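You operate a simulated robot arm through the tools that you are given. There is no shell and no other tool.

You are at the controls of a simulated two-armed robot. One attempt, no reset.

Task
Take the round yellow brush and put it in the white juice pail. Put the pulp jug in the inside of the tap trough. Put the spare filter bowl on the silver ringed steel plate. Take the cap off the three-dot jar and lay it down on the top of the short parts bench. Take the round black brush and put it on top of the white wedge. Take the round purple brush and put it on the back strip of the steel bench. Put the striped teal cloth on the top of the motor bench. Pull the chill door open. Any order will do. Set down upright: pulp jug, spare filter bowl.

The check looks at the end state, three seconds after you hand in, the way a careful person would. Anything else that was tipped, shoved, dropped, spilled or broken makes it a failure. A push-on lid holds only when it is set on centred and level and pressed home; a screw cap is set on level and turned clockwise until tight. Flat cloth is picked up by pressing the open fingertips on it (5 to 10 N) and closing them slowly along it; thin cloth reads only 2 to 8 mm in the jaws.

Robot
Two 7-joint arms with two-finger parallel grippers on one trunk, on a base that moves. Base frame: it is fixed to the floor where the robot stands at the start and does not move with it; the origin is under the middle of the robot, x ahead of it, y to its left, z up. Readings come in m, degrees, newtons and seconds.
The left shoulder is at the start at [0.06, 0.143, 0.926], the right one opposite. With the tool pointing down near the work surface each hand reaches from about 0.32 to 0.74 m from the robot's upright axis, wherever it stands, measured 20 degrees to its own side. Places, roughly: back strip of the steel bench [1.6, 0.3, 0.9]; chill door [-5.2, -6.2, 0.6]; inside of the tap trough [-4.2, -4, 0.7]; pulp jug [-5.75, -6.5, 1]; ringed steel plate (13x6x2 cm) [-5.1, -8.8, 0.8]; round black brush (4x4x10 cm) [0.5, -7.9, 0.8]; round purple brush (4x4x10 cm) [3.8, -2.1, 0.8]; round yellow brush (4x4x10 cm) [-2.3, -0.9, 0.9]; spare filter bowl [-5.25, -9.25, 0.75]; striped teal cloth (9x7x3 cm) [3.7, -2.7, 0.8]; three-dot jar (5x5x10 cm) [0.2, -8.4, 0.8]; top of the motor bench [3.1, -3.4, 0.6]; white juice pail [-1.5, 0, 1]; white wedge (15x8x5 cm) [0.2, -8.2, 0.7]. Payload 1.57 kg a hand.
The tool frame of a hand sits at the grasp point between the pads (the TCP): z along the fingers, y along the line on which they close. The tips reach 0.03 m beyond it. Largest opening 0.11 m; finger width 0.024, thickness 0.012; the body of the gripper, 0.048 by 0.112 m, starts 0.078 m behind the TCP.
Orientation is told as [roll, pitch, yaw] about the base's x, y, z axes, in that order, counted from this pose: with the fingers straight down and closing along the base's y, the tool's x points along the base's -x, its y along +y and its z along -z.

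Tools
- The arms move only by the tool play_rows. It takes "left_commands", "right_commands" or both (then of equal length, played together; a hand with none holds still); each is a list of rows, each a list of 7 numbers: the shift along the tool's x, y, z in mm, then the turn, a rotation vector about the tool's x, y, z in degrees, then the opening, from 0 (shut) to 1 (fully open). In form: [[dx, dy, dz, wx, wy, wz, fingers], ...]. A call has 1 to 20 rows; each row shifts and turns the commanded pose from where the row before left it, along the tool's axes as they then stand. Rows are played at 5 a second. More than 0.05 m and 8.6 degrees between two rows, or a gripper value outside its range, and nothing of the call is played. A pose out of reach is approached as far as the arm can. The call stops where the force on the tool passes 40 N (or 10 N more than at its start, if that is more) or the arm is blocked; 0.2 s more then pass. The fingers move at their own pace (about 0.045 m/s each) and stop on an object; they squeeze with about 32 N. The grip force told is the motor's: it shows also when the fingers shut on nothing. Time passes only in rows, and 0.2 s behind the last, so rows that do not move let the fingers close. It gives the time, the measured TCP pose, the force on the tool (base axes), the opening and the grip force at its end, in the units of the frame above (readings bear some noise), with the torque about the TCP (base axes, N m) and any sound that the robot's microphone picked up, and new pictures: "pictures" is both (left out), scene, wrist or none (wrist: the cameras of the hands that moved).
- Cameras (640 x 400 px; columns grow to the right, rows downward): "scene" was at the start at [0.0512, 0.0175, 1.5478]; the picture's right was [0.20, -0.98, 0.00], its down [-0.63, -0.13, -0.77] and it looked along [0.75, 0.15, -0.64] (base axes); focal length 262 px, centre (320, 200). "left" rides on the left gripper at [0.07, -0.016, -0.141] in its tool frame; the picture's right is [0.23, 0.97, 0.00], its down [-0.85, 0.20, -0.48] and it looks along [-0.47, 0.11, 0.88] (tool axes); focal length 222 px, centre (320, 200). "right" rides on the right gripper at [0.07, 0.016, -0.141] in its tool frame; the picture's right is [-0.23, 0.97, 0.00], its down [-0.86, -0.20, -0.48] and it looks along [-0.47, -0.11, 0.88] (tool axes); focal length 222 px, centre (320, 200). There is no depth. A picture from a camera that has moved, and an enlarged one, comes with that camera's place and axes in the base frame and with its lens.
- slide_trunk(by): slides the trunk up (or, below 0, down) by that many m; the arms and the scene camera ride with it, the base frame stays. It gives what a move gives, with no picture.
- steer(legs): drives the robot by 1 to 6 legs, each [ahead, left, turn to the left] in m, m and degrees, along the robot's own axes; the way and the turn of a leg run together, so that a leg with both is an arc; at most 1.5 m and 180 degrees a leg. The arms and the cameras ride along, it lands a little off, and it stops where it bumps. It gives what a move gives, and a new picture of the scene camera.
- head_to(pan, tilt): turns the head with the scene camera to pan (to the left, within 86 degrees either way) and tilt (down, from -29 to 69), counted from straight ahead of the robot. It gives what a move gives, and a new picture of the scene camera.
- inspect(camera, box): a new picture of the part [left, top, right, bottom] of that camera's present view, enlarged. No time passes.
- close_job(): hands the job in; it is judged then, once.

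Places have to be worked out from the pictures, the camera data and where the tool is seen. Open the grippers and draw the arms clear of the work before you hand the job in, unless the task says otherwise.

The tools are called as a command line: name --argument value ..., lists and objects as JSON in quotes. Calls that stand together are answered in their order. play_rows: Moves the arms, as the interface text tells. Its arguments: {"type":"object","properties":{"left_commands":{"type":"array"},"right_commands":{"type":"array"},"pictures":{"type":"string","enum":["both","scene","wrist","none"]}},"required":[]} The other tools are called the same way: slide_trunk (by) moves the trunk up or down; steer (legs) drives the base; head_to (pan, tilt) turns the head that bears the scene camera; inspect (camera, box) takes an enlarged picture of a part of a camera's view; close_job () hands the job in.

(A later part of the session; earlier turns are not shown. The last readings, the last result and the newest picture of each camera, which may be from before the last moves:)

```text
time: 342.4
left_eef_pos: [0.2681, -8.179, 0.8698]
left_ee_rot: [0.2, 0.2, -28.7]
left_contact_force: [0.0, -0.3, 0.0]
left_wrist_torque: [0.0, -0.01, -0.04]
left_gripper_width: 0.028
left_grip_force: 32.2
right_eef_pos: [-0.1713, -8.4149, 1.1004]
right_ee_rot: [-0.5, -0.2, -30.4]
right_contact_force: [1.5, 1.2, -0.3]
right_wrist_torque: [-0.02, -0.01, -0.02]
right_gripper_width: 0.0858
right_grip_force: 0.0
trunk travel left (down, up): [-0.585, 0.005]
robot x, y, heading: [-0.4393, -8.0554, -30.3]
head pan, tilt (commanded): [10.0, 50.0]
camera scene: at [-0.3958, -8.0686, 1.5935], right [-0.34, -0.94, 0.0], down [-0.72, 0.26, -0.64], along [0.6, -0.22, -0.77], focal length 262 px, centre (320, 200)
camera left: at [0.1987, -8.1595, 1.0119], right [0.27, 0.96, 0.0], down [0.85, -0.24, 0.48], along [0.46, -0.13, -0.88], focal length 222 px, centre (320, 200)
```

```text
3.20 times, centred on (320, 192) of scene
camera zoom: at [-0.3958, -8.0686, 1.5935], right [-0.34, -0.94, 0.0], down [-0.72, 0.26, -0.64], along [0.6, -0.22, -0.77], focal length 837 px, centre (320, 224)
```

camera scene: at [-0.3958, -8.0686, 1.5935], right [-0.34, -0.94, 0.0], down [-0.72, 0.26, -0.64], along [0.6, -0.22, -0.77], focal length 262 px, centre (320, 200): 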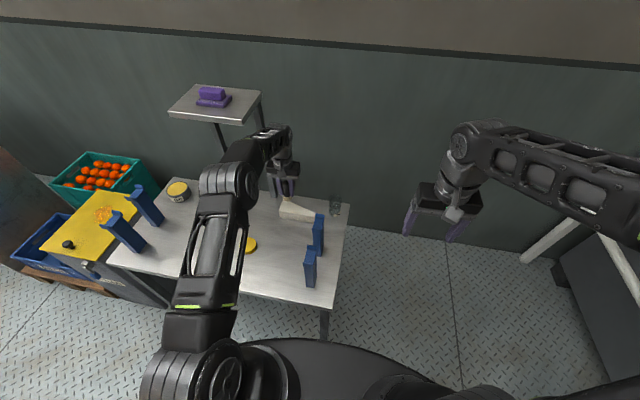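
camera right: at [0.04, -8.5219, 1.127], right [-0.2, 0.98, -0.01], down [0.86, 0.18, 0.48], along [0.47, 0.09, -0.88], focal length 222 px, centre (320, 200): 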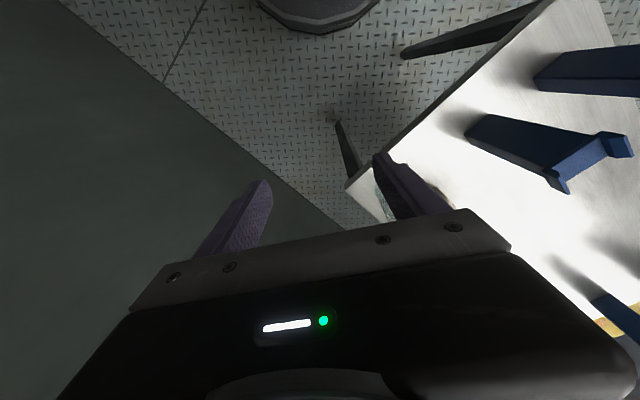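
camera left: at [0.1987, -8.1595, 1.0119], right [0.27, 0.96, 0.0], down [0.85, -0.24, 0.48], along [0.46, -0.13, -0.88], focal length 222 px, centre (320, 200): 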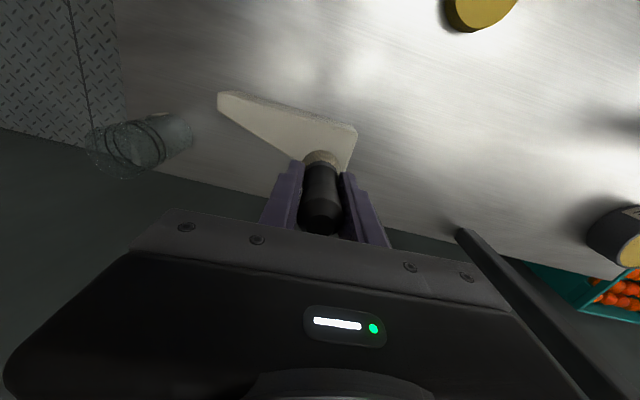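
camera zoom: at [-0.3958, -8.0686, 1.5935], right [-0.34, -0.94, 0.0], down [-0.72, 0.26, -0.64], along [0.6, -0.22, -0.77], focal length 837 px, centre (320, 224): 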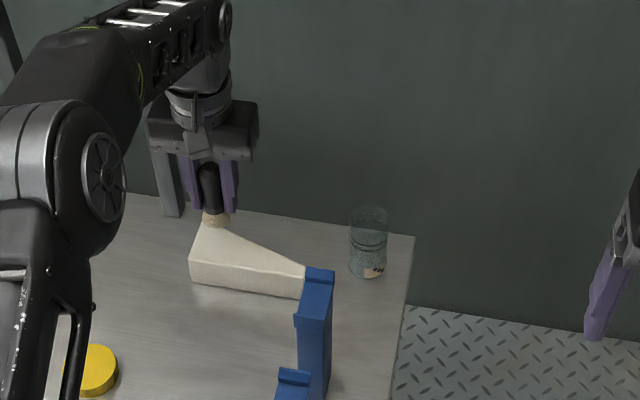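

The brush is over the wide end of the wedge; I shift 5 mm toward me, then lower until it touches the wedge top.

play_rows --left_commands '[[5, 3, 0, 0, 0, 0, 0], [0, 0, 20, 0, 0, 0, 0], [0, 0, 15, 0, 0, 0, 0], [0, 0, 5, 0, 0, 0, 0], [0, 0, 0, 0, 0, 0, 0]]'

inspect --camera "scene" --box '[260, 150, 340, 220]'

```text
time: 343.6
left_eef_pos: [0.2657, -8.1726, 0.8312]
left_ee_rot: [0.1, -0.1, -28.7]
left_contact_force: [0.1, 0.4, -0.6]
left_wrist_torque: [0.01, -0.03, -0.01]
left_gripper_width: 0.028
left_grip_force: 32.2
right_eef_pos: [-0.1711, -8.4146, 1.0992]
right_ee_rot: [-0.5, -0.2, -30.5]
right_contact_force: [0.1, 0.9, 0.2]
right_wrist_torque: [0.01, 0.0, -0.01]
right_gripper_width: 0.0859
right_grip_force: 0.0
trunk travel left (down, up): [-0.585, 0.005]
robot x, y, heading: [-0.4425, -8.0566, -30.2]
head pan, tilt (commanded): [10.0, 50.0]
camera scene: at [-0.3954, -8.069, 1.5934], right [-0.34, -0.94, 0.0], down [-0.72, 0.26, -0.64], along [0.6, -0.22, -0.77], focal length 262 px, centre (320, 200)
camera left: at [0.1961, -8.1538, 0.972], right [0.27, 0.96, 0.0], down [0.85, -0.24, 0.48], along [0.46, -0.13, -0.88], focal length 222 px, centre (320, 200)
```

scene: 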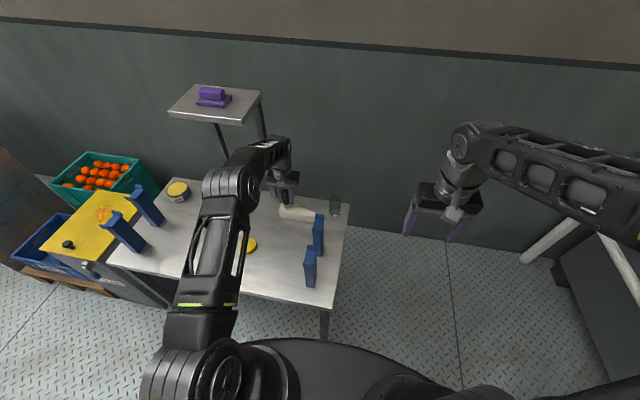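
left: 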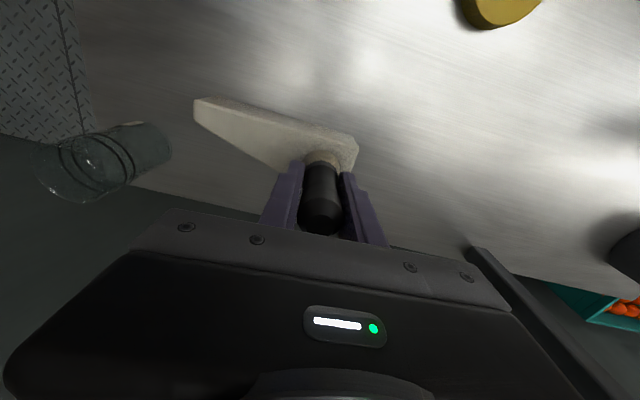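

```text
5.71 times, centred on (300, 185) of scene
camera zoom: at [-0.3954, -8.069, 1.5934], right [-0.34, -0.94, 0.0], down [-0.72, 0.26, -0.64], along [0.6, -0.22, -0.77], focal length 1495 px, centre (434, 286)
```

zoom: 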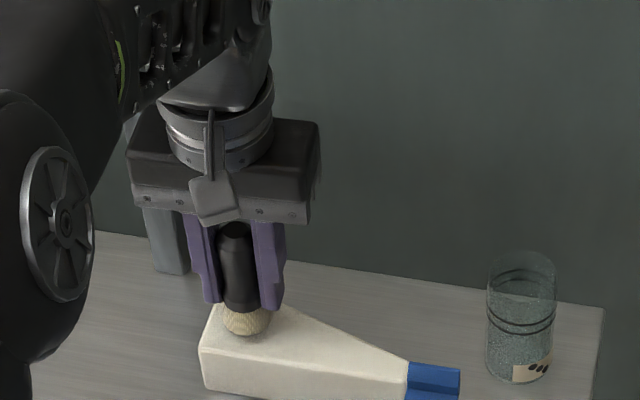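

Both views show the bristles within the wedge's top. I lower the last centimetre in small steps.

play_rows --left_commands '[[0, 0, 4, 0, 0, 0, 0], [0, 0, 3, 0, 0, 0, 0], [0, 0, 2, 0, 0, 0, 0], [0, 0, 0, 0, 0, 0, 0]]' --pictures "none"

play_rows --left_commands '[[0, 0, 2, 0, 0, 0, 0], [0, 0, 0, 0, 0, 0, 0]]' --pictures "none"

```text
time: 344.6
left_eef_pos: [0.2663, -8.1745, 0.8221]
left_ee_rot: [0.2, 0.1, -28.7]
left_contact_force: [-0.3, -1.4, -0.7]
left_wrist_torque: [0.01, -0.02, 0.02]
left_gripper_width: 0.0278
left_grip_force: 31.7
right_eef_pos: [-0.1706, -8.4157, 1.0981]
right_ee_rot: [-0.6, -0.1, -30.5]
right_contact_force: [0.9, 0.4, -0.3]
right_wrist_torque: [-0.01, -0.01, 0.0]
right_gripper_width: 0.0855
right_grip_force: 0.0
trunk travel left (down, up): [-0.585, 0.005]
robot x, y, heading: [-0.4364, -8.0568, -30.2]
head pan, tilt (commanded): [10.0, 50.0]
```

```text
time: 345.2
left_eef_pos: [0.2648, -8.1733, 0.8204]
left_ee_rot: [0.2, -0.1, -28.6]
left_contact_force: [0.4, -0.7, 5.6]
left_wrist_torque: [-0.07, 0.1, -0.02]
left_gripper_width: 0.028
left_grip_force: 31.6
right_eef_pos: [-0.173, -8.4149, 1.099]
right_ee_rot: [-0.5, -0.2, -30.5]
right_contact_force: [0.4, 0.0, -0.1]
right_wrist_torque: [0.03, -0.01, -0.04]
right_gripper_width: 0.0858
right_grip_force: 0.0
trunk travel left (down, up): [-0.585, 0.005]
robot x, y, heading: [-0.4422, -8.0531, -30.3]
head pan, tilt (commanded): [10.0, 50.0]
```

Contact 5.6 N. I open the fingers wide and withdraw horizontally toward me (clear of the shelf), then raise.

play_rows --left_commands '[[0, 0, -0.5, 0, 0, 0, 0.3], [0, 0, 0, 0, 0, 0, 0.45], [0, 0, 0, 0, 0, 0, 0.7], [0, 0, 0, 0, 0, 0, 0.8], [0, 0, 0, 0, 0, 0, 0.8], [15, 0, -2, 0, 0, 0, 0.8], [25, 0, 0, 0, 0, 0, 0.8], [35, 0, 0, 0, 0, 0, 0.8], [40, 0, 0, 0, 0, 0, 0.8], [40, 0, 0, 0, 0, 0, 0.8], [40, 0, -20, 0, 0, 0, 0.8], [20, 0, -40, 0, 0, 0, 0.8], [0, 0, -40, 0, 0, 0, 0.8], [0, 0, -40, 0, 0, 0, 0.8], [0, 0, -40, 0, 0, 0, 0.8], [0, 0, 0, 0, 0, 0, 0.8]]'

inspect --camera "scene" --box '[200, 130, 360, 270]'

```text
time: 348.6
left_eef_pos: [0.0798, -8.0697, 1.0012]
left_ee_rot: [0.2, 0.0, -28.7]
left_contact_force: [-0.6, -0.1, 0.1]
left_wrist_torque: [0.01, -0.03, -0.01]
left_gripper_width: 0.088
left_grip_force: 0.1
right_eef_pos: [-0.1708, -8.4146, 1.0995]
right_ee_rot: [-0.5, -0.2, -30.4]
right_contact_force: [-0.5, -0.3, 0.5]
right_wrist_torque: [-0.04, 0.02, 0.0]
right_gripper_width: 0.0858
right_grip_force: 0.1
trunk travel left (down, up): [-0.585, 0.005]
robot x, y, heading: [-0.4367, -8.0567, -30.5]
head pan, tilt (commanded): [10.0, 50.0]
camera scene: at [-0.3951, -8.0692, 1.5934], right [-0.34, -0.94, 0.0], down [-0.72, 0.26, -0.64], along [0.6, -0.22, -0.77], focal length 262 px, centre (320, 200)
camera left: at [0.0096, -8.0505, 1.1427], right [0.27, 0.96, 0.0], down [0.85, -0.24, 0.48], along [0.46, -0.13, -0.88], focal length 222 px, centre (320, 200)
```

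scene: 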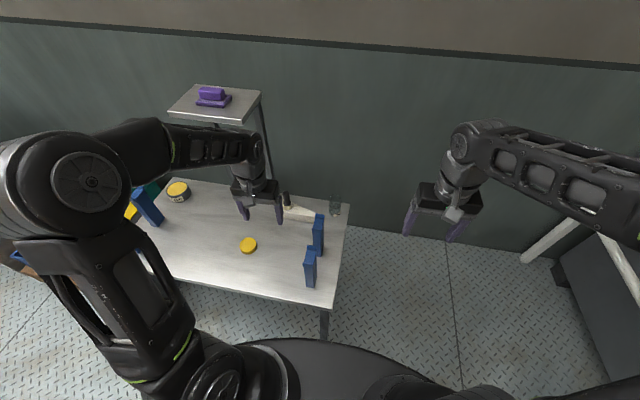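
left: 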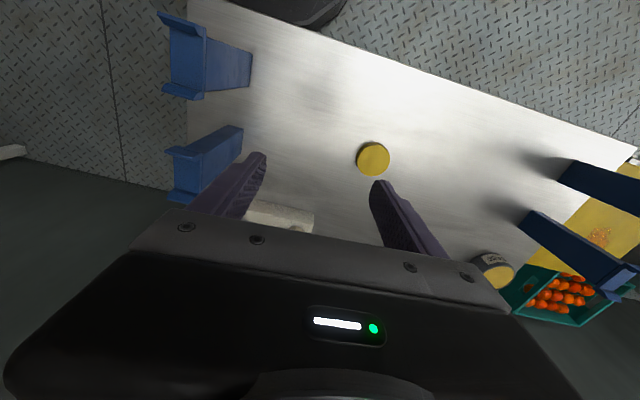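

```text
2.86 times, centred on (280, 200) of scene
camera zoom: at [-0.3951, -8.0692, 1.5934], right [-0.34, -0.94, 0.0], down [-0.72, 0.26, -0.64], along [0.6, -0.22, -0.77], focal length 748 px, centre (434, 200)
```

zoom: 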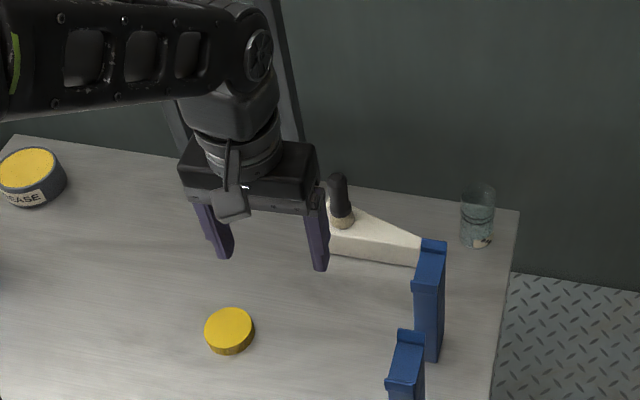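

The black brush stands on the wedge, cap and open jar are fine. Before leaving I look down the corridor to see whether there is a passage to the west side.

head_to --pan -86 --tilt 10

```text
time: 350.3
left_eef_pos: [0.079, -8.0686, 1.0013]
left_ee_rot: [0.3, 0.1, -28.8]
left_contact_force: [-0.4, 0.4, -0.3]
left_wrist_torque: [-0.02, 0.04, -0.01]
left_gripper_width: 0.088
left_grip_force: 0.1
right_eef_pos: [-0.1717, -8.4157, 1.0995]
right_ee_rot: [-0.5, -0.1, -30.5]
right_contact_force: [0.2, 0.7, -0.4]
right_wrist_torque: [0.04, 0.02, -0.05]
right_gripper_width: 0.0859
right_grip_force: 0.1
trunk travel left (down, up): [-0.585, 0.005]
robot x, y, heading: [-0.4394, -8.061, -30.0]
head pan, tilt (commanded): [-85.9, 10.0]
camera scene: at [-0.5085, -8.126, 1.6553], right [-0.9, 0.44, 0.0], down [0.08, 0.16, -0.98], along [-0.43, -0.88, -0.17], focal length 262 px, centre (320, 200)
```

scene: 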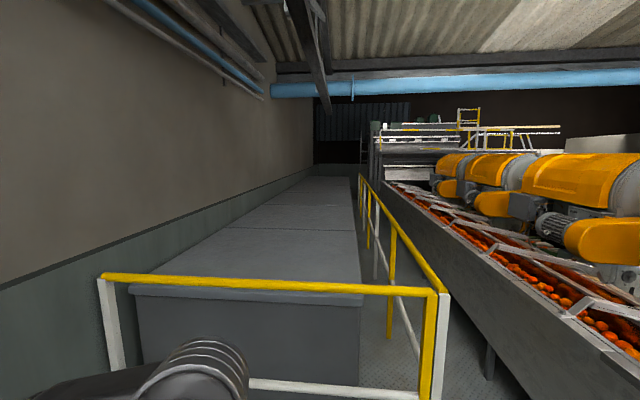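

No obvious passage there, so I go back the known way. I back off, turn left and retrace the corridor north.

steer --legs '[[-0.15, 0, 0], [0, 0, 95], [1.45, 0, 0], [1.45, 0, 0]]'

head_to --pan 0 --tilt 25

```text
time: 369.4
left_eef_pos: [0.6631, -4.8393, 1.001]
left_ee_rot: [0.2, 0.1, 65.8]
left_contact_force: [-0.4, 0.5, 0.7]
left_wrist_torque: [-0.01, 0.03, 0.03]
left_gripper_width: 0.088
left_grip_force: 0.0
right_eef_pos: [1.0276, -5.0617, 1.0992]
right_ee_rot: [-0.4, -0.3, 63.9]
right_contact_force: [-0.5, 0.0, -0.1]
right_wrist_torque: [-0.02, 0.0, -0.02]
right_gripper_width: 0.0857
right_grip_force: 0.0
trunk travel left (down, up): [-0.585, 0.005]
robot x, y, heading: [0.6962, -5.3564, 64.4]
head pan, tilt (commanded): [-85.9, 10.0]
camera scene: at [0.7628, -5.417, 1.6553], right [-0.37, -0.93, 0.0], down [-0.16, 0.06, -0.98], along [0.92, -0.36, -0.17], focal length 262 px, centre (320, 200)
```

scene: 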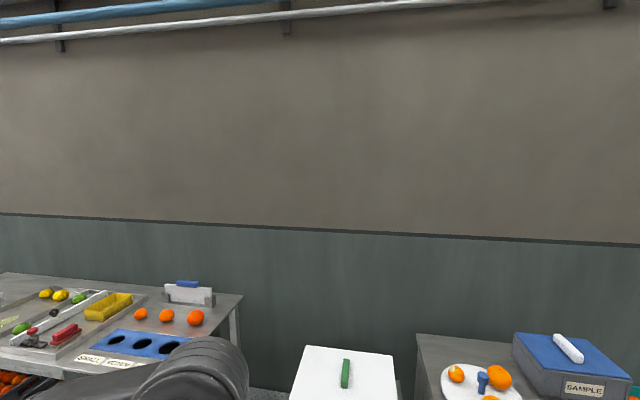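

```text
time: 370.9
left_eef_pos: [0.6626, -4.8397, 1.0012]
left_ee_rot: [0.2, 0.0, 65.8]
left_contact_force: [0.4, -0.1, 0.3]
left_wrist_torque: [0.03, 0.0, 0.02]
left_gripper_width: 0.0882
left_grip_force: 0.1
right_eef_pos: [1.0267, -5.0614, 1.0995]
right_ee_rot: [-0.4, -0.2, 64.0]
right_contact_force: [1.2, -0.9, -0.5]
right_wrist_torque: [0.02, -0.02, 0.01]
right_gripper_width: 0.0856
right_grip_force: 0.0
trunk travel left (down, up): [-0.585, 0.005]
robot x, y, heading: [0.6927, -5.3567, 64.3]
head pan, tilt (commanded): [0.0, 25.0]
camera scene: at [0.7162, -5.3001, 1.6309], right [0.9, -0.43, 0.0], down [-0.18, -0.38, -0.91], along [0.39, 0.82, -0.42], focal length 262 px, centre (320, 200)
```

scene: 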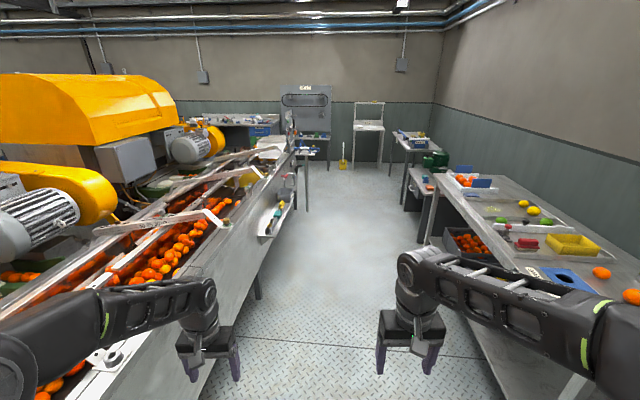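

I follow the corridor back: slight right, forward, slight left, forward.

steer --legs '[[0, 0, -12.8], [1.44, 0, 0], [0, 0, 6.3], [1.4, 0, 0]]'

```text
time: 385.9
left_eef_pos: [2.3689, -2.5519, 1.0011]
left_ee_rot: [0.2, 0.0, 58.7]
left_contact_force: [-0.3, -0.5, 0.1]
left_wrist_torque: [0.02, -0.02, 0.01]
left_gripper_width: 0.0879
left_grip_force: 0.1
right_eef_pos: [2.7023, -2.8177, 1.0995]
right_ee_rot: [-0.6, -0.3, 56.9]
right_contact_force: [-0.7, -0.1, -0.4]
right_wrist_torque: [0.01, 0.01, 0.01]
right_gripper_width: 0.0858
right_grip_force: 0.2
trunk travel left (down, up): [-0.585, 0.005]
robot x, y, heading: [2.3301, -3.0705, 57.5]
head pan, tilt (commanded): [0.0, 25.0]
camera scene: at [2.3639, -3.0167, 1.6309], right [0.84, -0.54, 0.0], down [-0.23, -0.36, -0.91], along [0.49, 0.76, -0.42], focal length 262 px, centre (320, 200)
```

scene: 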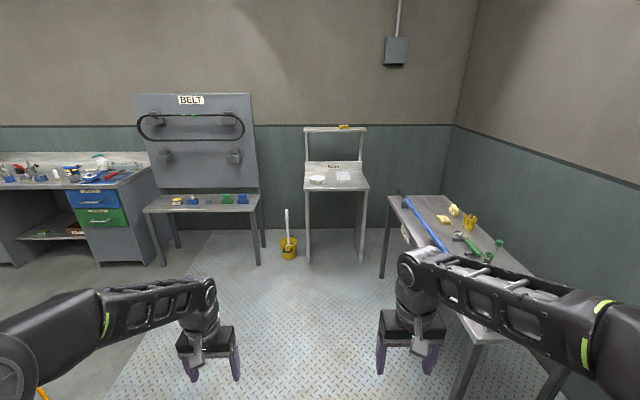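

Next: to the open area, then turn to head back along the steel bench lane.

steer --legs '[[0, 0, 21], [1.35, 0, 0], [0, 0, 65], [1.2, 0, 0], [1.0, 0, 0]]'

```text
time: 407.0
left_eef_pos: [0.3567, -0.3327, 0.9998]
left_ee_rot: [0.2, 0.1, 143.2]
left_contact_force: [-0.6, 0.3, -0.1]
left_wrist_torque: [0.01, -0.02, 0.05]
left_gripper_width: 0.0882
left_grip_force: 0.1
right_eef_pos: [0.6505, -0.0262, 1.0996]
right_ee_rot: [-0.5, -0.2, 141.5]
right_contact_force: [-0.5, 0.3, 1.2]
right_wrist_torque: [0.01, 0.03, 0.0]
right_gripper_width: 0.0858
right_grip_force: 0.1
trunk travel left (down, up): [-0.585, 0.005]
robot x, y, heading: [0.8701, -0.4179, 141.9]
head pan, tilt (commanded): [0.0, 25.0]
camera scene: at [0.8161, -0.3782, 1.6309], right [0.62, 0.79, 0.0], down [0.33, -0.26, -0.91], along [-0.71, 0.56, -0.42], focal length 262 px, centre (320, 200)
```

scene: 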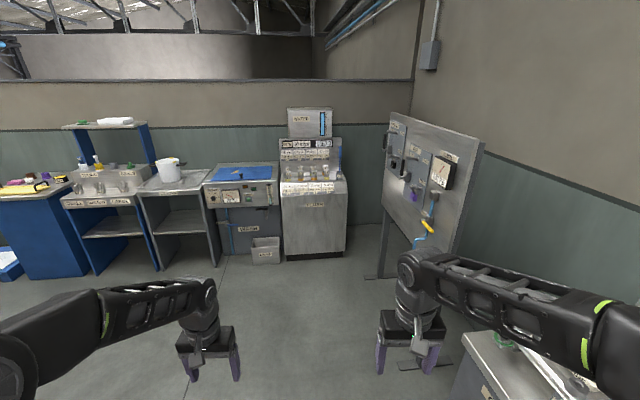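

I angle left between panel and machine, then turn into the west aisle.

steer --legs '[[1.04, 0.41, 0], [0, 0, 70], [0.65, 0, 0], [0, 0, 26], [1.1, 0, 0]]'

```text
time: 425.7
left_eef_pos: [-1.312, -1.9392, 0.9997]
left_ee_rot: [0.2, 0.0, -118.2]
left_contact_force: [0.1, -0.1, 0.3]
left_wrist_torque: [-0.01, 0.02, 0.03]
left_gripper_width: 0.0882
left_grip_force: 0.1
right_eef_pos: [-1.6588, -1.6901, 1.0994]
right_ee_rot: [-0.5, -0.2, -120.0]
right_contact_force: [-0.2, 0.0, -0.1]
right_wrist_torque: [-0.01, -0.01, -0.03]
right_gripper_width: 0.0857
right_grip_force: 0.0
trunk travel left (down, up): [-0.585, 0.005]
robot x, y, heading: [-1.3034, -1.4231, -119.8]
head pan, tilt (commanded): [0.0, 25.0]
camera scene: at [-1.3379, -1.4731, 1.6309], right [-0.87, 0.49, 0.0], down [0.21, 0.37, -0.91], along [-0.45, -0.79, -0.42], focal length 262 px, centre (320, 200)
```

scene: 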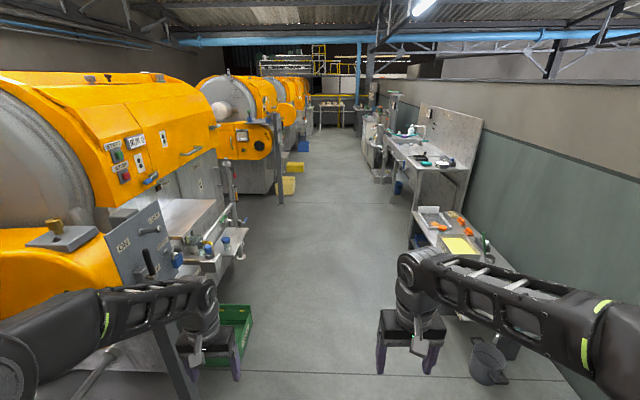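

I'm in the west aisle. I zoom in on the benches on the right to find the tap trough, chill door and pulp jug.

inspect --camera "scene" --box '[340, 80, 500, 200]'

inspect --camera "scene" --box '[260, 60, 400, 165]'

```text
3.33 times, centred on (420, 140) of scene
camera zoom: at [-1.3379, -1.4731, 1.6309], right [-0.87, 0.49, 0.0], down [0.21, 0.37, -0.91], along [-0.45, -0.79, -0.42], focal length 872 px, centre (-13, 400)
```

zoom: 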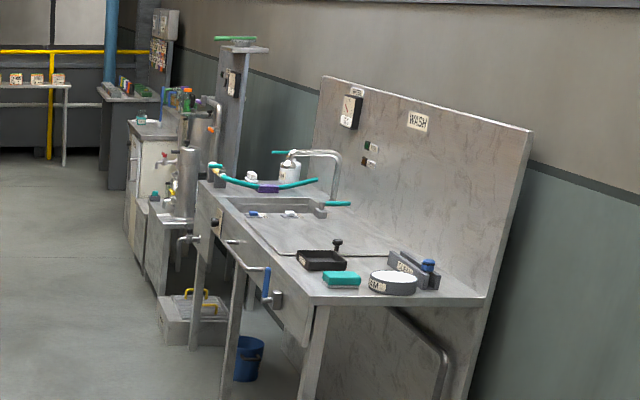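

```text
3.81 times, centred on (330, 112) of scene
camera zoom: at [-1.3379, -1.4731, 1.6309], right [-0.87, 0.49, 0.0], down [0.21, 0.37, -0.91], along [-0.45, -0.79, -0.42], focal length 997 px, centre (282, 533)
```

zoom: 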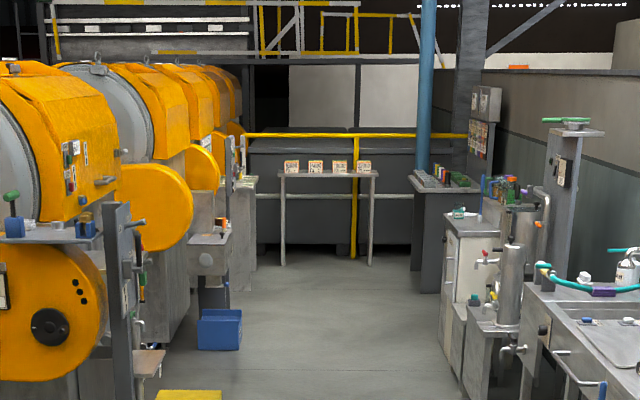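

The WASH bench with sink is the tap trough; the white cabinet and further items lie beyond. I drive down the aisle.

steer --legs '[[1.4, -0.08, 0]]'

head_to --pan -15 --tilt 20

inspect --camera "scene" --box '[180, 80, 420, 230]'

```text
time: 432.8
left_eef_pos: [-2.0728, -3.1433, 1.0011]
left_ee_rot: [0.2, 0.0, -117.4]
left_contact_force: [-0.1, 0.7, 0.9]
left_wrist_torque: [-0.01, 0.0, 0.02]
left_gripper_width: 0.0883
left_grip_force: 0.1
right_eef_pos: [-2.4241, -2.901, 1.0995]
right_ee_rot: [-0.5, -0.2, -119.2]
right_contact_force: [1.2, -0.2, 0.0]
right_wrist_torque: [0.01, 0.0, -0.02]
right_gripper_width: 0.0856
right_grip_force: 0.0
trunk travel left (down, up): [-0.585, 0.005]
robot x, y, heading: [-2.075, -2.6224, -119.1]
head pan, tilt (commanded): [0.0, 25.0]
camera scene: at [-2.1049, -2.6785, 1.6309], right [-0.88, 0.48, 0.0], down [0.2, 0.37, -0.91], along [-0.44, -0.79, -0.42], focal length 262 px, centre (320, 200)
```

scene: 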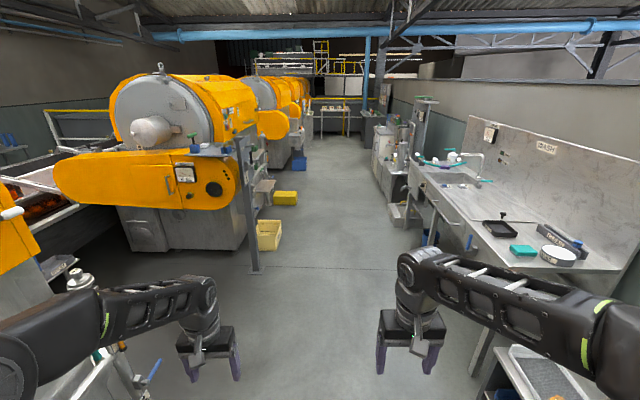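

```text
time: 433.6
left_eef_pos: [-2.0733, -3.1424, 1.0006]
left_ee_rot: [0.2, -0.1, -117.5]
left_contact_force: [0.3, 0.5, -0.2]
left_wrist_torque: [0.01, -0.01, 0.0]
left_gripper_width: 0.0882
left_grip_force: 0.0
right_eef_pos: [-2.4236, -2.8999, 1.0993]
right_ee_rot: [-0.5, -0.2, -119.1]
right_contact_force: [-0.3, -0.4, 0.3]
right_wrist_torque: [0.02, -0.02, 0.0]
right_gripper_width: 0.0857
right_grip_force: 0.0
trunk travel left (down, up): [-0.585, 0.005]
robot x, y, heading: [-2.0713, -2.6247, -119.0]
head pan, tilt (commanded): [-15.0, 20.0]
camera scene: at [-2.1247, -2.6647, 1.639], right [-0.72, 0.69, 0.0], down [0.24, 0.25, -0.94], along [-0.65, -0.68, -0.34], focal length 262 px, centre (320, 200)
```

scene: 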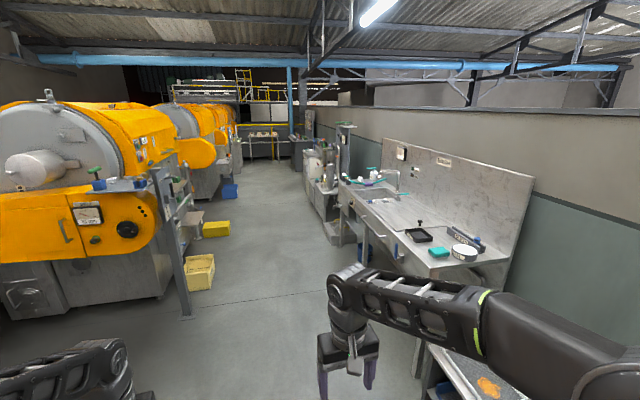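

```text
2.67 times, centred on (300, 155) of scene
camera zoom: at [-2.1247, -2.6647, 1.639], right [-0.72, 0.69, 0.0], down [0.24, 0.25, -0.94], along [-0.65, -0.68, -0.34], focal length 698 px, centre (373, 320)
```

zoom: 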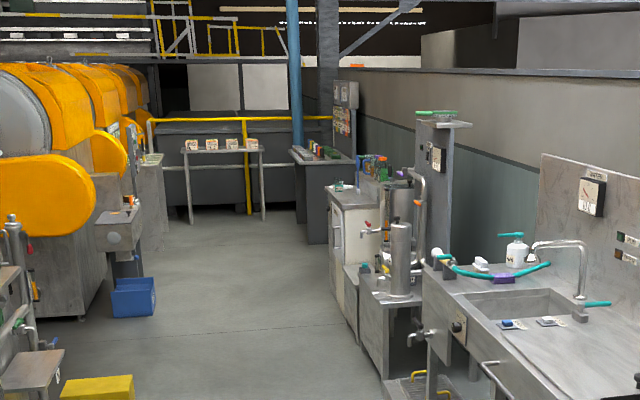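

I continue 1.4 m down the aisle and look right at the trough.

steer --legs '[[1.4, 0, 0]]'

head_to --pan -60 --tilt 30

head_to --pan -15 --tilt 20

inspect --camera "scene" --box '[240, 90, 420, 220]'

```text
time: 440.6
left_eef_pos: [-2.7723, -4.3734, 1.001]
left_ee_rot: [0.1, 0.0, -118.4]
left_contact_force: [-0.6, 0.6, -0.3]
left_wrist_torque: [0.05, 0.02, -0.02]
left_gripper_width: 0.0882
left_grip_force: 0.0
right_eef_pos: [-3.1202, -4.1245, 1.0991]
right_ee_rot: [-0.5, -0.1, -120.1]
right_contact_force: [-0.3, -0.7, 0.2]
right_wrist_torque: [0.02, -0.03, 0.03]
right_gripper_width: 0.0857
right_grip_force: 0.1
trunk travel left (down, up): [-0.585, 0.005]
robot x, y, heading: [-2.7638, -3.8488, -119.8]
head pan, tilt (commanded): [-15.0, 20.0]
camera scene: at [-2.8169, -3.8935, 1.639], right [-0.71, 0.7, 0.0], down [0.24, 0.24, -0.94], along [-0.66, -0.67, -0.34], focal length 262 px, centre (320, 200)
```

scene: 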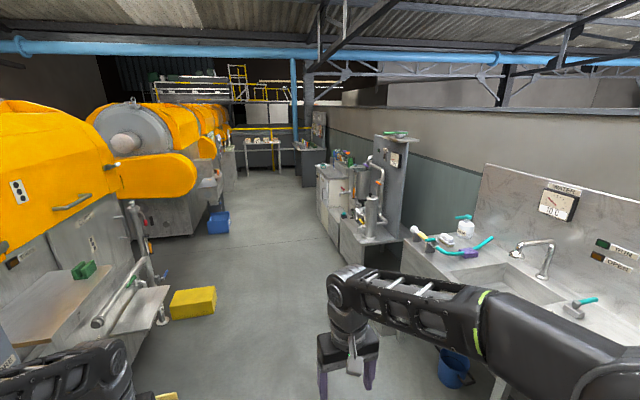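

```text
time: 441.7
left_eef_pos: [-2.7718, -4.3725, 1.0013]
left_ee_rot: [0.1, 0.0, -118.5]
left_contact_force: [-0.3, 0.4, 0.0]
left_wrist_torque: [0.01, 0.01, -0.05]
left_gripper_width: 0.088
left_grip_force: 0.1
right_eef_pos: [-3.1202, -4.1248, 1.0998]
right_ee_rot: [-0.6, -0.2, -120.1]
right_contact_force: [-0.4, -0.1, -1.0]
right_wrist_torque: [0.01, 0.01, 0.01]
right_gripper_width: 0.0855
right_grip_force: 0.0
trunk travel left (down, up): [-0.585, 0.005]
robot x, y, heading: [-2.7638, -3.85, -119.8]
head pan, tilt (commanded): [-60.0, 30.0]
camera scene: at [-2.8415, -3.8275, 1.623], right [0.0, 1.0, 0.0], down [0.5, 0.0, -0.87], along [-0.87, 0.0, -0.5], focal length 262 px, centre (320, 200)
```

scene: 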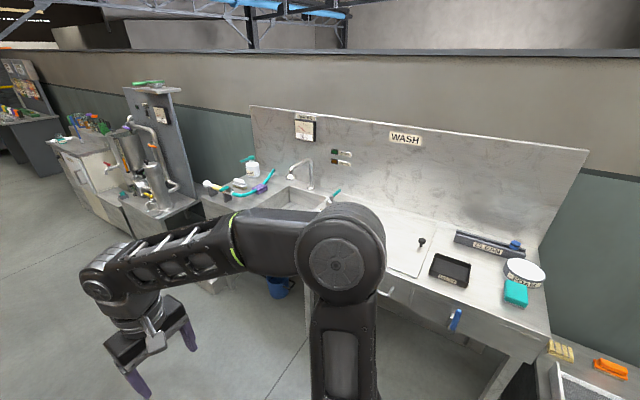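

```text
time: 442.8
left_eef_pos: [-2.7728, -4.3727, 1.0009]
left_ee_rot: [0.3, 0.1, -118.4]
left_contact_force: [-0.3, -0.4, -0.3]
left_wrist_torque: [-0.01, -0.01, 0.03]
left_gripper_width: 0.088
left_grip_force: 0.1
right_eef_pos: [-3.1195, -4.1255, 1.0984]
right_ee_rot: [-0.5, -0.2, -120.1]
right_contact_force: [-0.1, 0.0, -0.2]
right_wrist_torque: [-0.04, 0.03, 0.02]
right_gripper_width: 0.0859
right_grip_force: 0.0
trunk travel left (down, up): [-0.585, 0.005]
robot x, y, heading: [-2.7628, -3.8561, -119.8]
head pan, tilt (commanded): [-15.0, 20.0]
camera scene: at [-2.8168, -3.8931, 1.639], right [-0.71, 0.71, 0.0], down [0.24, 0.24, -0.94], along [-0.66, -0.67, -0.34], focal length 262 px, centre (320, 200)
```

scene: 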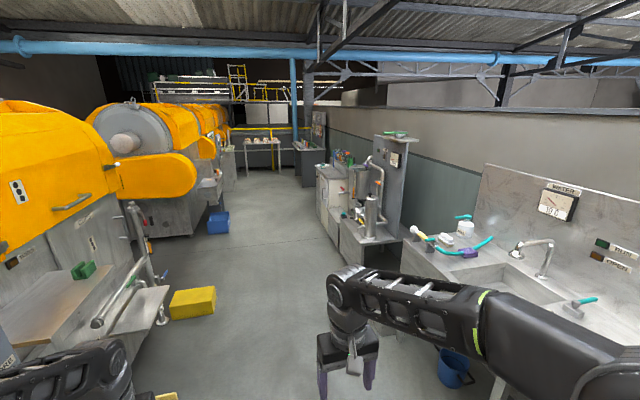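

```text
3.08 times, centred on (330, 155) of scene
camera zoom: at [-2.8168, -3.8931, 1.639], right [-0.71, 0.71, 0.0], down [0.24, 0.24, -0.94], along [-0.66, -0.67, -0.34], focal length 805 px, centre (289, 338)
```

zoom: 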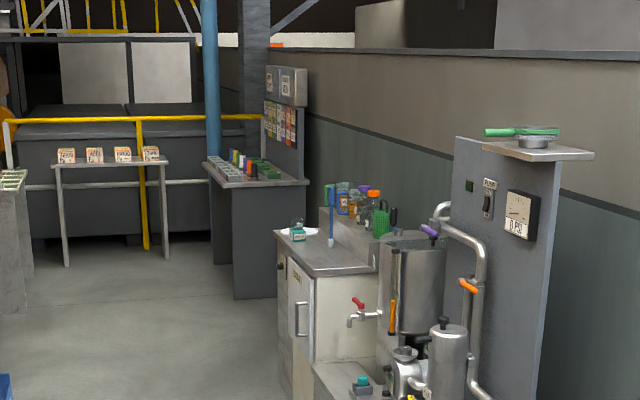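

The white chill cabinet with handle and the jars on its back step come into view. I drive on another 1.2 m and look again.

steer --legs '[[1.2, 0, 0]]'

head_to --pan -30 --tilt 25

inspect --camera "scene" --box '[170, 110, 390, 290]'

```text
time: 448.8
left_eef_pos: [-3.3485, -5.3866, 1.0003]
left_ee_rot: [0.2, -0.1, -118.2]
left_contact_force: [-0.7, 0.4, 0.7]
left_wrist_torque: [0.0, -0.01, 0.0]
left_gripper_width: 0.0879
left_grip_force: 0.0
right_eef_pos: [-3.6979, -5.14, 1.0986]
right_ee_rot: [-0.6, -0.2, -119.9]
right_contact_force: [-0.3, -0.7, -0.4]
right_wrist_torque: [0.02, 0.0, 0.04]
right_gripper_width: 0.0857
right_grip_force: 0.1
trunk travel left (down, up): [-0.585, 0.005]
robot x, y, heading: [-3.3416, -4.8728, -119.8]
head pan, tilt (commanded): [-15.0, 20.0]
camera scene: at [-3.3953, -4.9079, 1.639], right [-0.71, 0.7, 0.0], down [0.24, 0.24, -0.94], along [-0.66, -0.67, -0.34], focal length 262 px, centre (320, 200)
```

scene: 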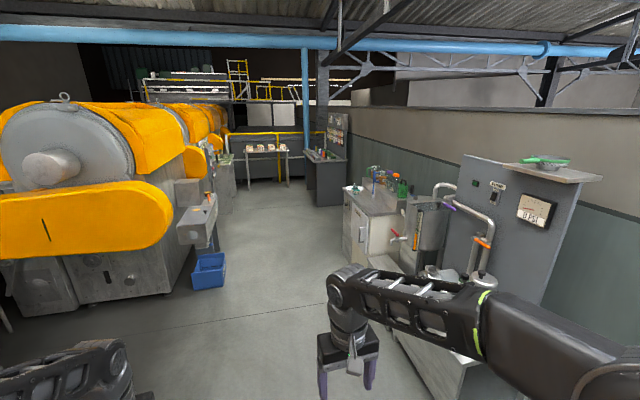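

```text
time: 449.5
left_eef_pos: [-3.3482, -5.3871, 1.0007]
left_ee_rot: [0.2, 0.0, -118.1]
left_contact_force: [0.7, -0.7, -0.2]
left_wrist_torque: [0.02, -0.01, 0.0]
left_gripper_width: 0.088
left_grip_force: 0.2
right_eef_pos: [-3.6973, -5.1403, 1.0984]
right_ee_rot: [-0.5, -0.3, -120.0]
right_contact_force: [-0.2, -0.4, -0.1]
right_wrist_torque: [-0.04, -0.01, 0.01]
right_gripper_width: 0.0857
right_grip_force: 0.1
trunk travel left (down, up): [-0.585, 0.005]
robot x, y, heading: [-3.3433, -4.8629, -119.5]
head pan, tilt (commanded): [-30.0, 25.0]
camera scene: at [-3.4092, -4.8879, 1.631], right [-0.51, 0.86, 0.0], down [0.36, 0.21, -0.91], along [-0.78, -0.46, -0.42], focal length 262 px, centre (320, 200)
```

scene: 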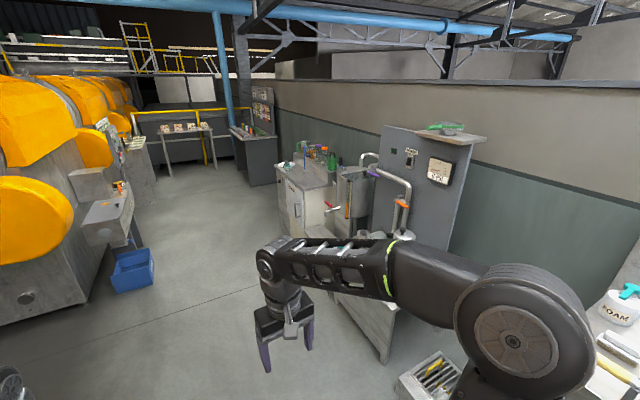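

```text
2.22 times, centred on (280, 200) of scene
camera zoom: at [-3.4092, -4.8879, 1.631], right [-0.51, 0.86, 0.0], down [0.36, 0.21, -0.91], along [-0.78, -0.46, -0.42], focal length 582 px, centre (409, 200)
```

zoom: 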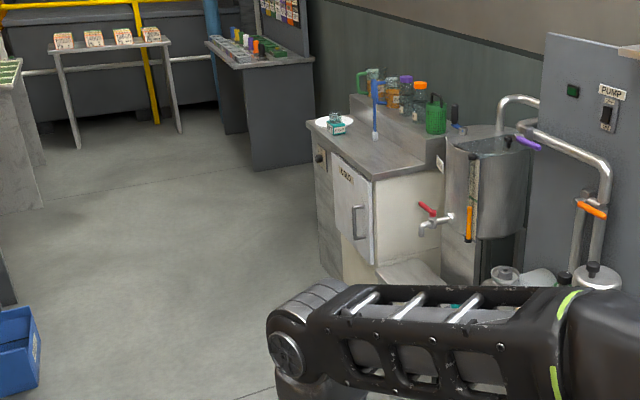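

The chill cabinet's front faces the aisle; its handle is near (-5.03, -6.08, .6). I drive to a spot in front of it and turn to face it.

steer --legs '[[1.0, 0, 0], [0.92, 0, 0], [0, 0, -92.5]]'

head_to --pan 0 --tilt 30

```text
time: 463.1
left_eef_pos: [-4.822, -6.4822, 1.0012]
left_ee_rot: [0.3, 0.0, 147.3]
left_contact_force: [-0.4, 0.3, 0.6]
left_wrist_torque: [0.02, 0.01, -0.02]
left_gripper_width: 0.0881
left_grip_force: 0.0
right_eef_pos: [-4.5497, -6.1562, 1.0992]
right_ee_rot: [-0.6, -0.2, 145.6]
right_contact_force: [0.1, 0.6, 0.4]
right_wrist_torque: [0.01, -0.01, -0.01]
right_gripper_width: 0.0859
right_grip_force: 0.0
trunk travel left (down, up): [-0.585, 0.005]
robot x, y, heading: [-4.3046, -6.5298, 145.8]
head pan, tilt (commanded): [-30.0, 25.0]
camera scene: at [-4.324, -6.4633, 1.6309], right [0.9, 0.44, 0.0], down [0.18, -0.38, -0.91], along [-0.4, 0.82, -0.42], focal length 262 px, centre (320, 200)
```

scene: 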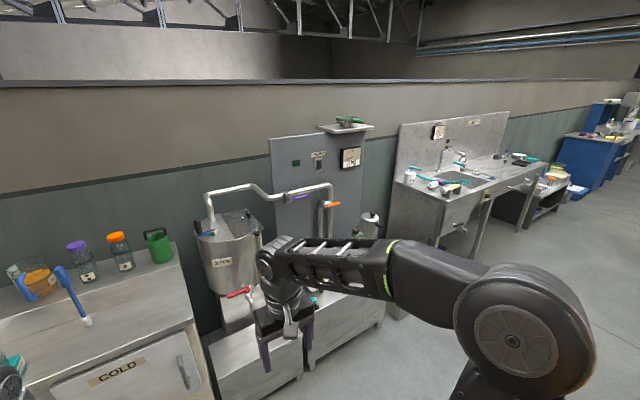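

```text
time: 464.1
left_eef_pos: [-4.8234, -6.4826, 1.0004]
left_ee_rot: [0.2, -0.1, 147.4]
left_contact_force: [-0.2, -0.5, 0.0]
left_wrist_torque: [-0.03, -0.04, -0.01]
left_gripper_width: 0.088
left_grip_force: 0.1
right_eef_pos: [-4.5491, -6.1546, 1.0987]
right_ee_rot: [-0.5, -0.2, 145.6]
right_contact_force: [-1.0, 0.2, 0.5]
right_wrist_torque: [-0.03, -0.02, -0.05]
right_gripper_width: 0.0858
right_grip_force: 0.0
trunk travel left (down, up): [-0.585, 0.005]
robot x, y, heading: [-4.3054, -6.5307, 146.2]
head pan, tilt (commanded): [0.0, 30.0]
camera scene: at [-4.3587, -6.4955, 1.623], right [0.56, 0.83, 0.0], down [0.41, -0.28, -0.87], along [-0.72, 0.49, -0.5], focal length 262 px, centre (320, 200)
```

scene: 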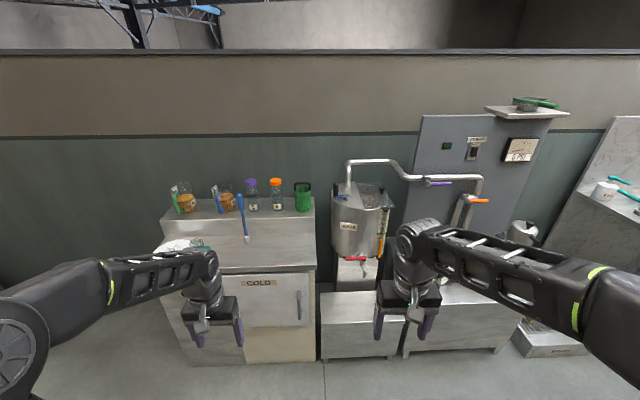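

The COLD door with its vertical handle is ahead; jugs and bottles stand on the step above. I zoom in to identify the pulp jug.

inspect --camera "scene" --box '[150, 160, 330, 270]'

inspect --camera "scene" --box '[180, 260, 340, 380]'

```text
3.56 times, centred on (240, 215) of scene
camera zoom: at [-4.3587, -6.4955, 1.623], right [0.56, 0.83, 0.0], down [0.41, -0.28, -0.87], along [-0.72, 0.49, -0.5], focal length 930 px, centre (604, 147)
```

zoom: 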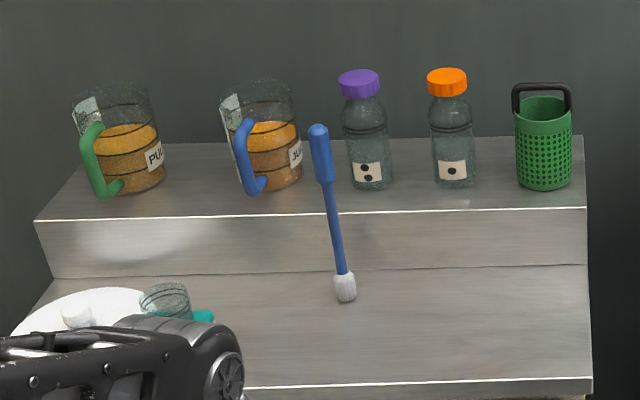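

```text
3.33 times, centred on (260, 320) of scene
camera zoom: at [-4.3587, -6.4955, 1.623], right [0.56, 0.83, 0.0], down [0.41, -0.28, -0.87], along [-0.72, 0.49, -0.5], focal length 872 px, centre (520, -200)
```

zoom: 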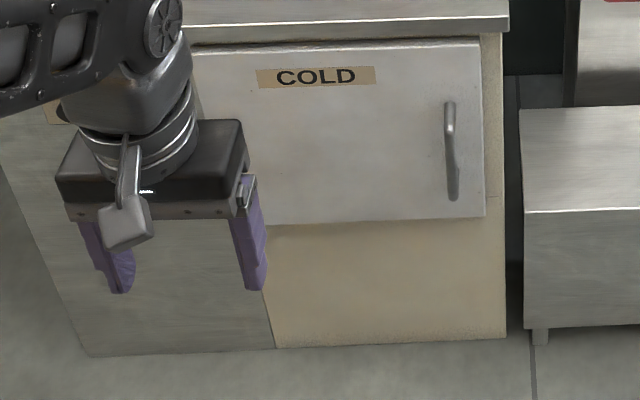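

The left jug with the green handle is labelled PULP. Before strafing left I check the floor on that side.

head_to --pan 70 --tilt 45

```text
time: 465.5
left_eef_pos: [-4.8234, -6.4828, 1.0019]
left_ee_rot: [0.1, -0.1, 147.4]
left_contact_force: [-0.8, -0.8, 0.8]
left_wrist_torque: [0.0, -0.02, 0.0]
left_gripper_width: 0.088
left_grip_force: 0.1
right_eef_pos: [-4.5494, -6.155, 1.0991]
right_ee_rot: [-0.5, -0.2, 145.6]
right_contact_force: [-0.2, 0.5, 0.9]
right_wrist_torque: [0.03, 0.0, -0.01]
right_gripper_width: 0.0859
right_grip_force: 0.2
trunk travel left (down, up): [-0.585, 0.005]
robot x, y, heading: [-4.3068, -6.5318, 146.0]
head pan, tilt (commanded): [70.0, 45.0]
camera scene: at [-4.3497, -6.5939, 1.6004], right [-0.59, 0.81, 0.0], down [0.57, 0.41, -0.71], along [-0.57, -0.41, -0.71], focal length 262 px, centre (320, 200)
```

scene: 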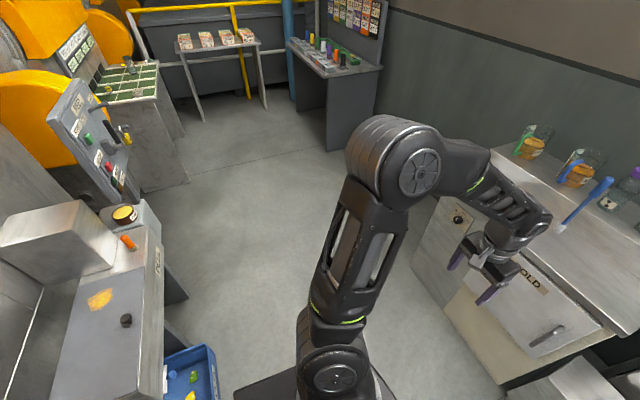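

The blue box is behind-left, so a diagonal approach is safe. I raise the left hand, pull the right hand aside, then approach the cabinet.

play_rows --left_commands '[[10, 0, -30, 0, 0, 0, 1], [10, 0, -30, 0, 0, 0, 1], [10, 0, -20, 0, 0, 0, 1], [0, 0, 0, 0, 0, 0, 1]]' --right_commands '[[15, -25, -10, 0, 0, 0, 0.78], [15, -25, -10, 0, 0, 0, 0.78], [10, -25, -10, 0, 0, 0, 0.78], [0, 0, 0, 0, 0, 0, 0.78]]' --pictures "none"

steer --legs '[[0.42, 0.5, 0], [0, 0, 2]]'

head_to --pan 15 --tilt 40

inspect --camera "scene" --box '[200, 120, 420, 280]'

```text
time: 466.5
left_eef_pos: [-4.8001, -6.5007, 1.0807]
left_ee_rot: [0.3, 0.0, 147.4]
left_contact_force: [-1.0, 0.6, -0.8]
left_wrist_torque: [0.01, 0.02, -0.01]
left_gripper_width: 0.11
left_grip_force: 0.0
right_eef_pos: [-4.474, -6.1151, 1.1292]
right_ee_rot: [-0.5, -0.2, 145.6]
right_contact_force: [-0.8, 0.2, 0.5]
right_wrist_torque: [-0.01, 0.0, 0.02]
right_gripper_width: 0.0857
right_grip_force: 0.0
trunk travel left (down, up): [-0.585, 0.005]
robot x, y, heading: [-4.3011, -6.5283, 145.7]
head pan, tilt (commanded): [70.0, 45.0]
```

```text
time: 470.5
left_eef_pos: [-5.434, -6.6985, 1.0808]
left_ee_rot: [0.2, 0.0, 149.3]
left_contact_force: [0.5, -0.1, -0.8]
left_wrist_torque: [0.03, -0.02, -0.03]
left_gripper_width: 0.1101
left_grip_force: 0.2
right_eef_pos: [-5.1214, -6.3037, 1.1296]
right_ee_rot: [-0.5, -0.3, 147.5]
right_contact_force: [0.4, -0.2, 0.2]
right_wrist_torque: [0.01, -0.04, 0.01]
right_gripper_width: 0.0859
right_grip_force: 0.0
trunk travel left (down, up): [-0.585, 0.005]
robot x, y, heading: [-4.9406, -6.7123, 147.7]
head pan, tilt (commanded): [70.0, 45.0]
camera scene: at [-4.981, -6.7774, 1.6003], right [-0.61, 0.79, 0.0], down [0.56, 0.43, -0.71], along [-0.56, -0.43, -0.71], focal length 262 px, centre (320, 200)
```

scene: 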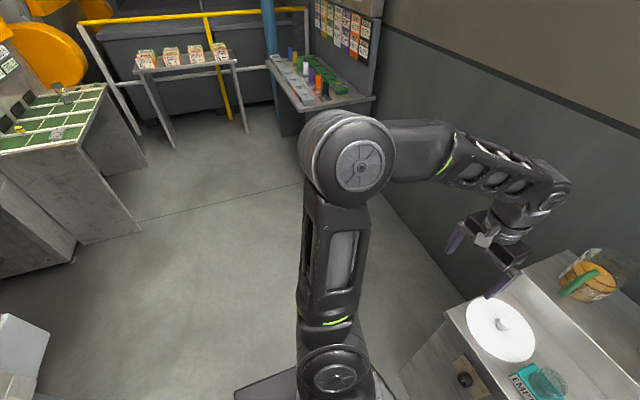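

```text
time: 471.7
left_eef_pos: [-5.433, -6.6983, 1.0808]
left_ee_rot: [0.3, -0.2, 149.3]
left_contact_force: [-0.5, 0.3, 0.0]
left_wrist_torque: [0.0, 0.03, 0.01]
left_gripper_width: 0.11
left_grip_force: 0.1
right_eef_pos: [-5.1209, -6.3022, 1.1299]
right_ee_rot: [-0.6, -0.3, 147.5]
right_contact_force: [0.7, -0.3, 0.2]
right_wrist_torque: [0.01, -0.03, -0.02]
right_gripper_width: 0.0858
right_grip_force: 0.0
trunk travel left (down, up): [-0.585, 0.005]
robot x, y, heading: [-4.94, -6.7127, 147.8]
head pan, tilt (commanded): [15.0, 40.0]
camera scene: at [-4.9978, -6.7022, 1.6076], right [0.29, 0.96, 0.0], down [0.61, -0.19, -0.77], along [-0.73, 0.23, -0.64], focal length 262 px, centre (320, 200)
```

scene: 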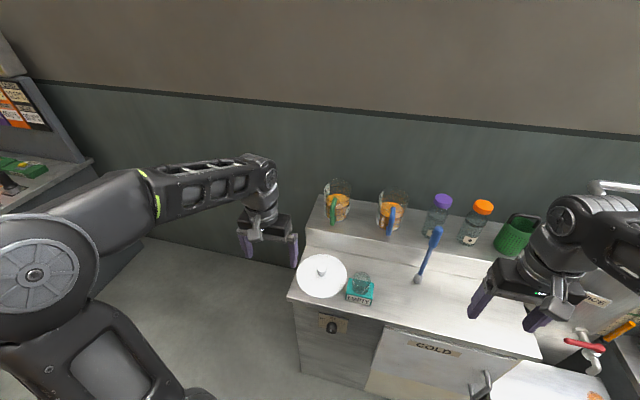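

```text
2.50 times, centred on (310, 200) of scene
camera zoom: at [-4.9978, -6.7022, 1.6076], right [0.29, 0.96, 0.0], down [0.61, -0.19, -0.77], along [-0.73, 0.23, -0.64], focal length 654 px, centre (345, 200)
```

zoom: 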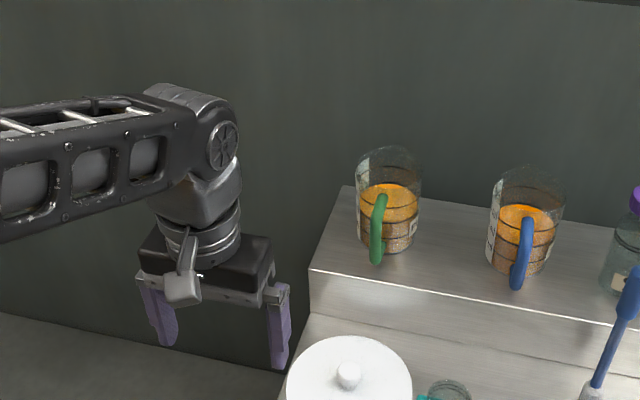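

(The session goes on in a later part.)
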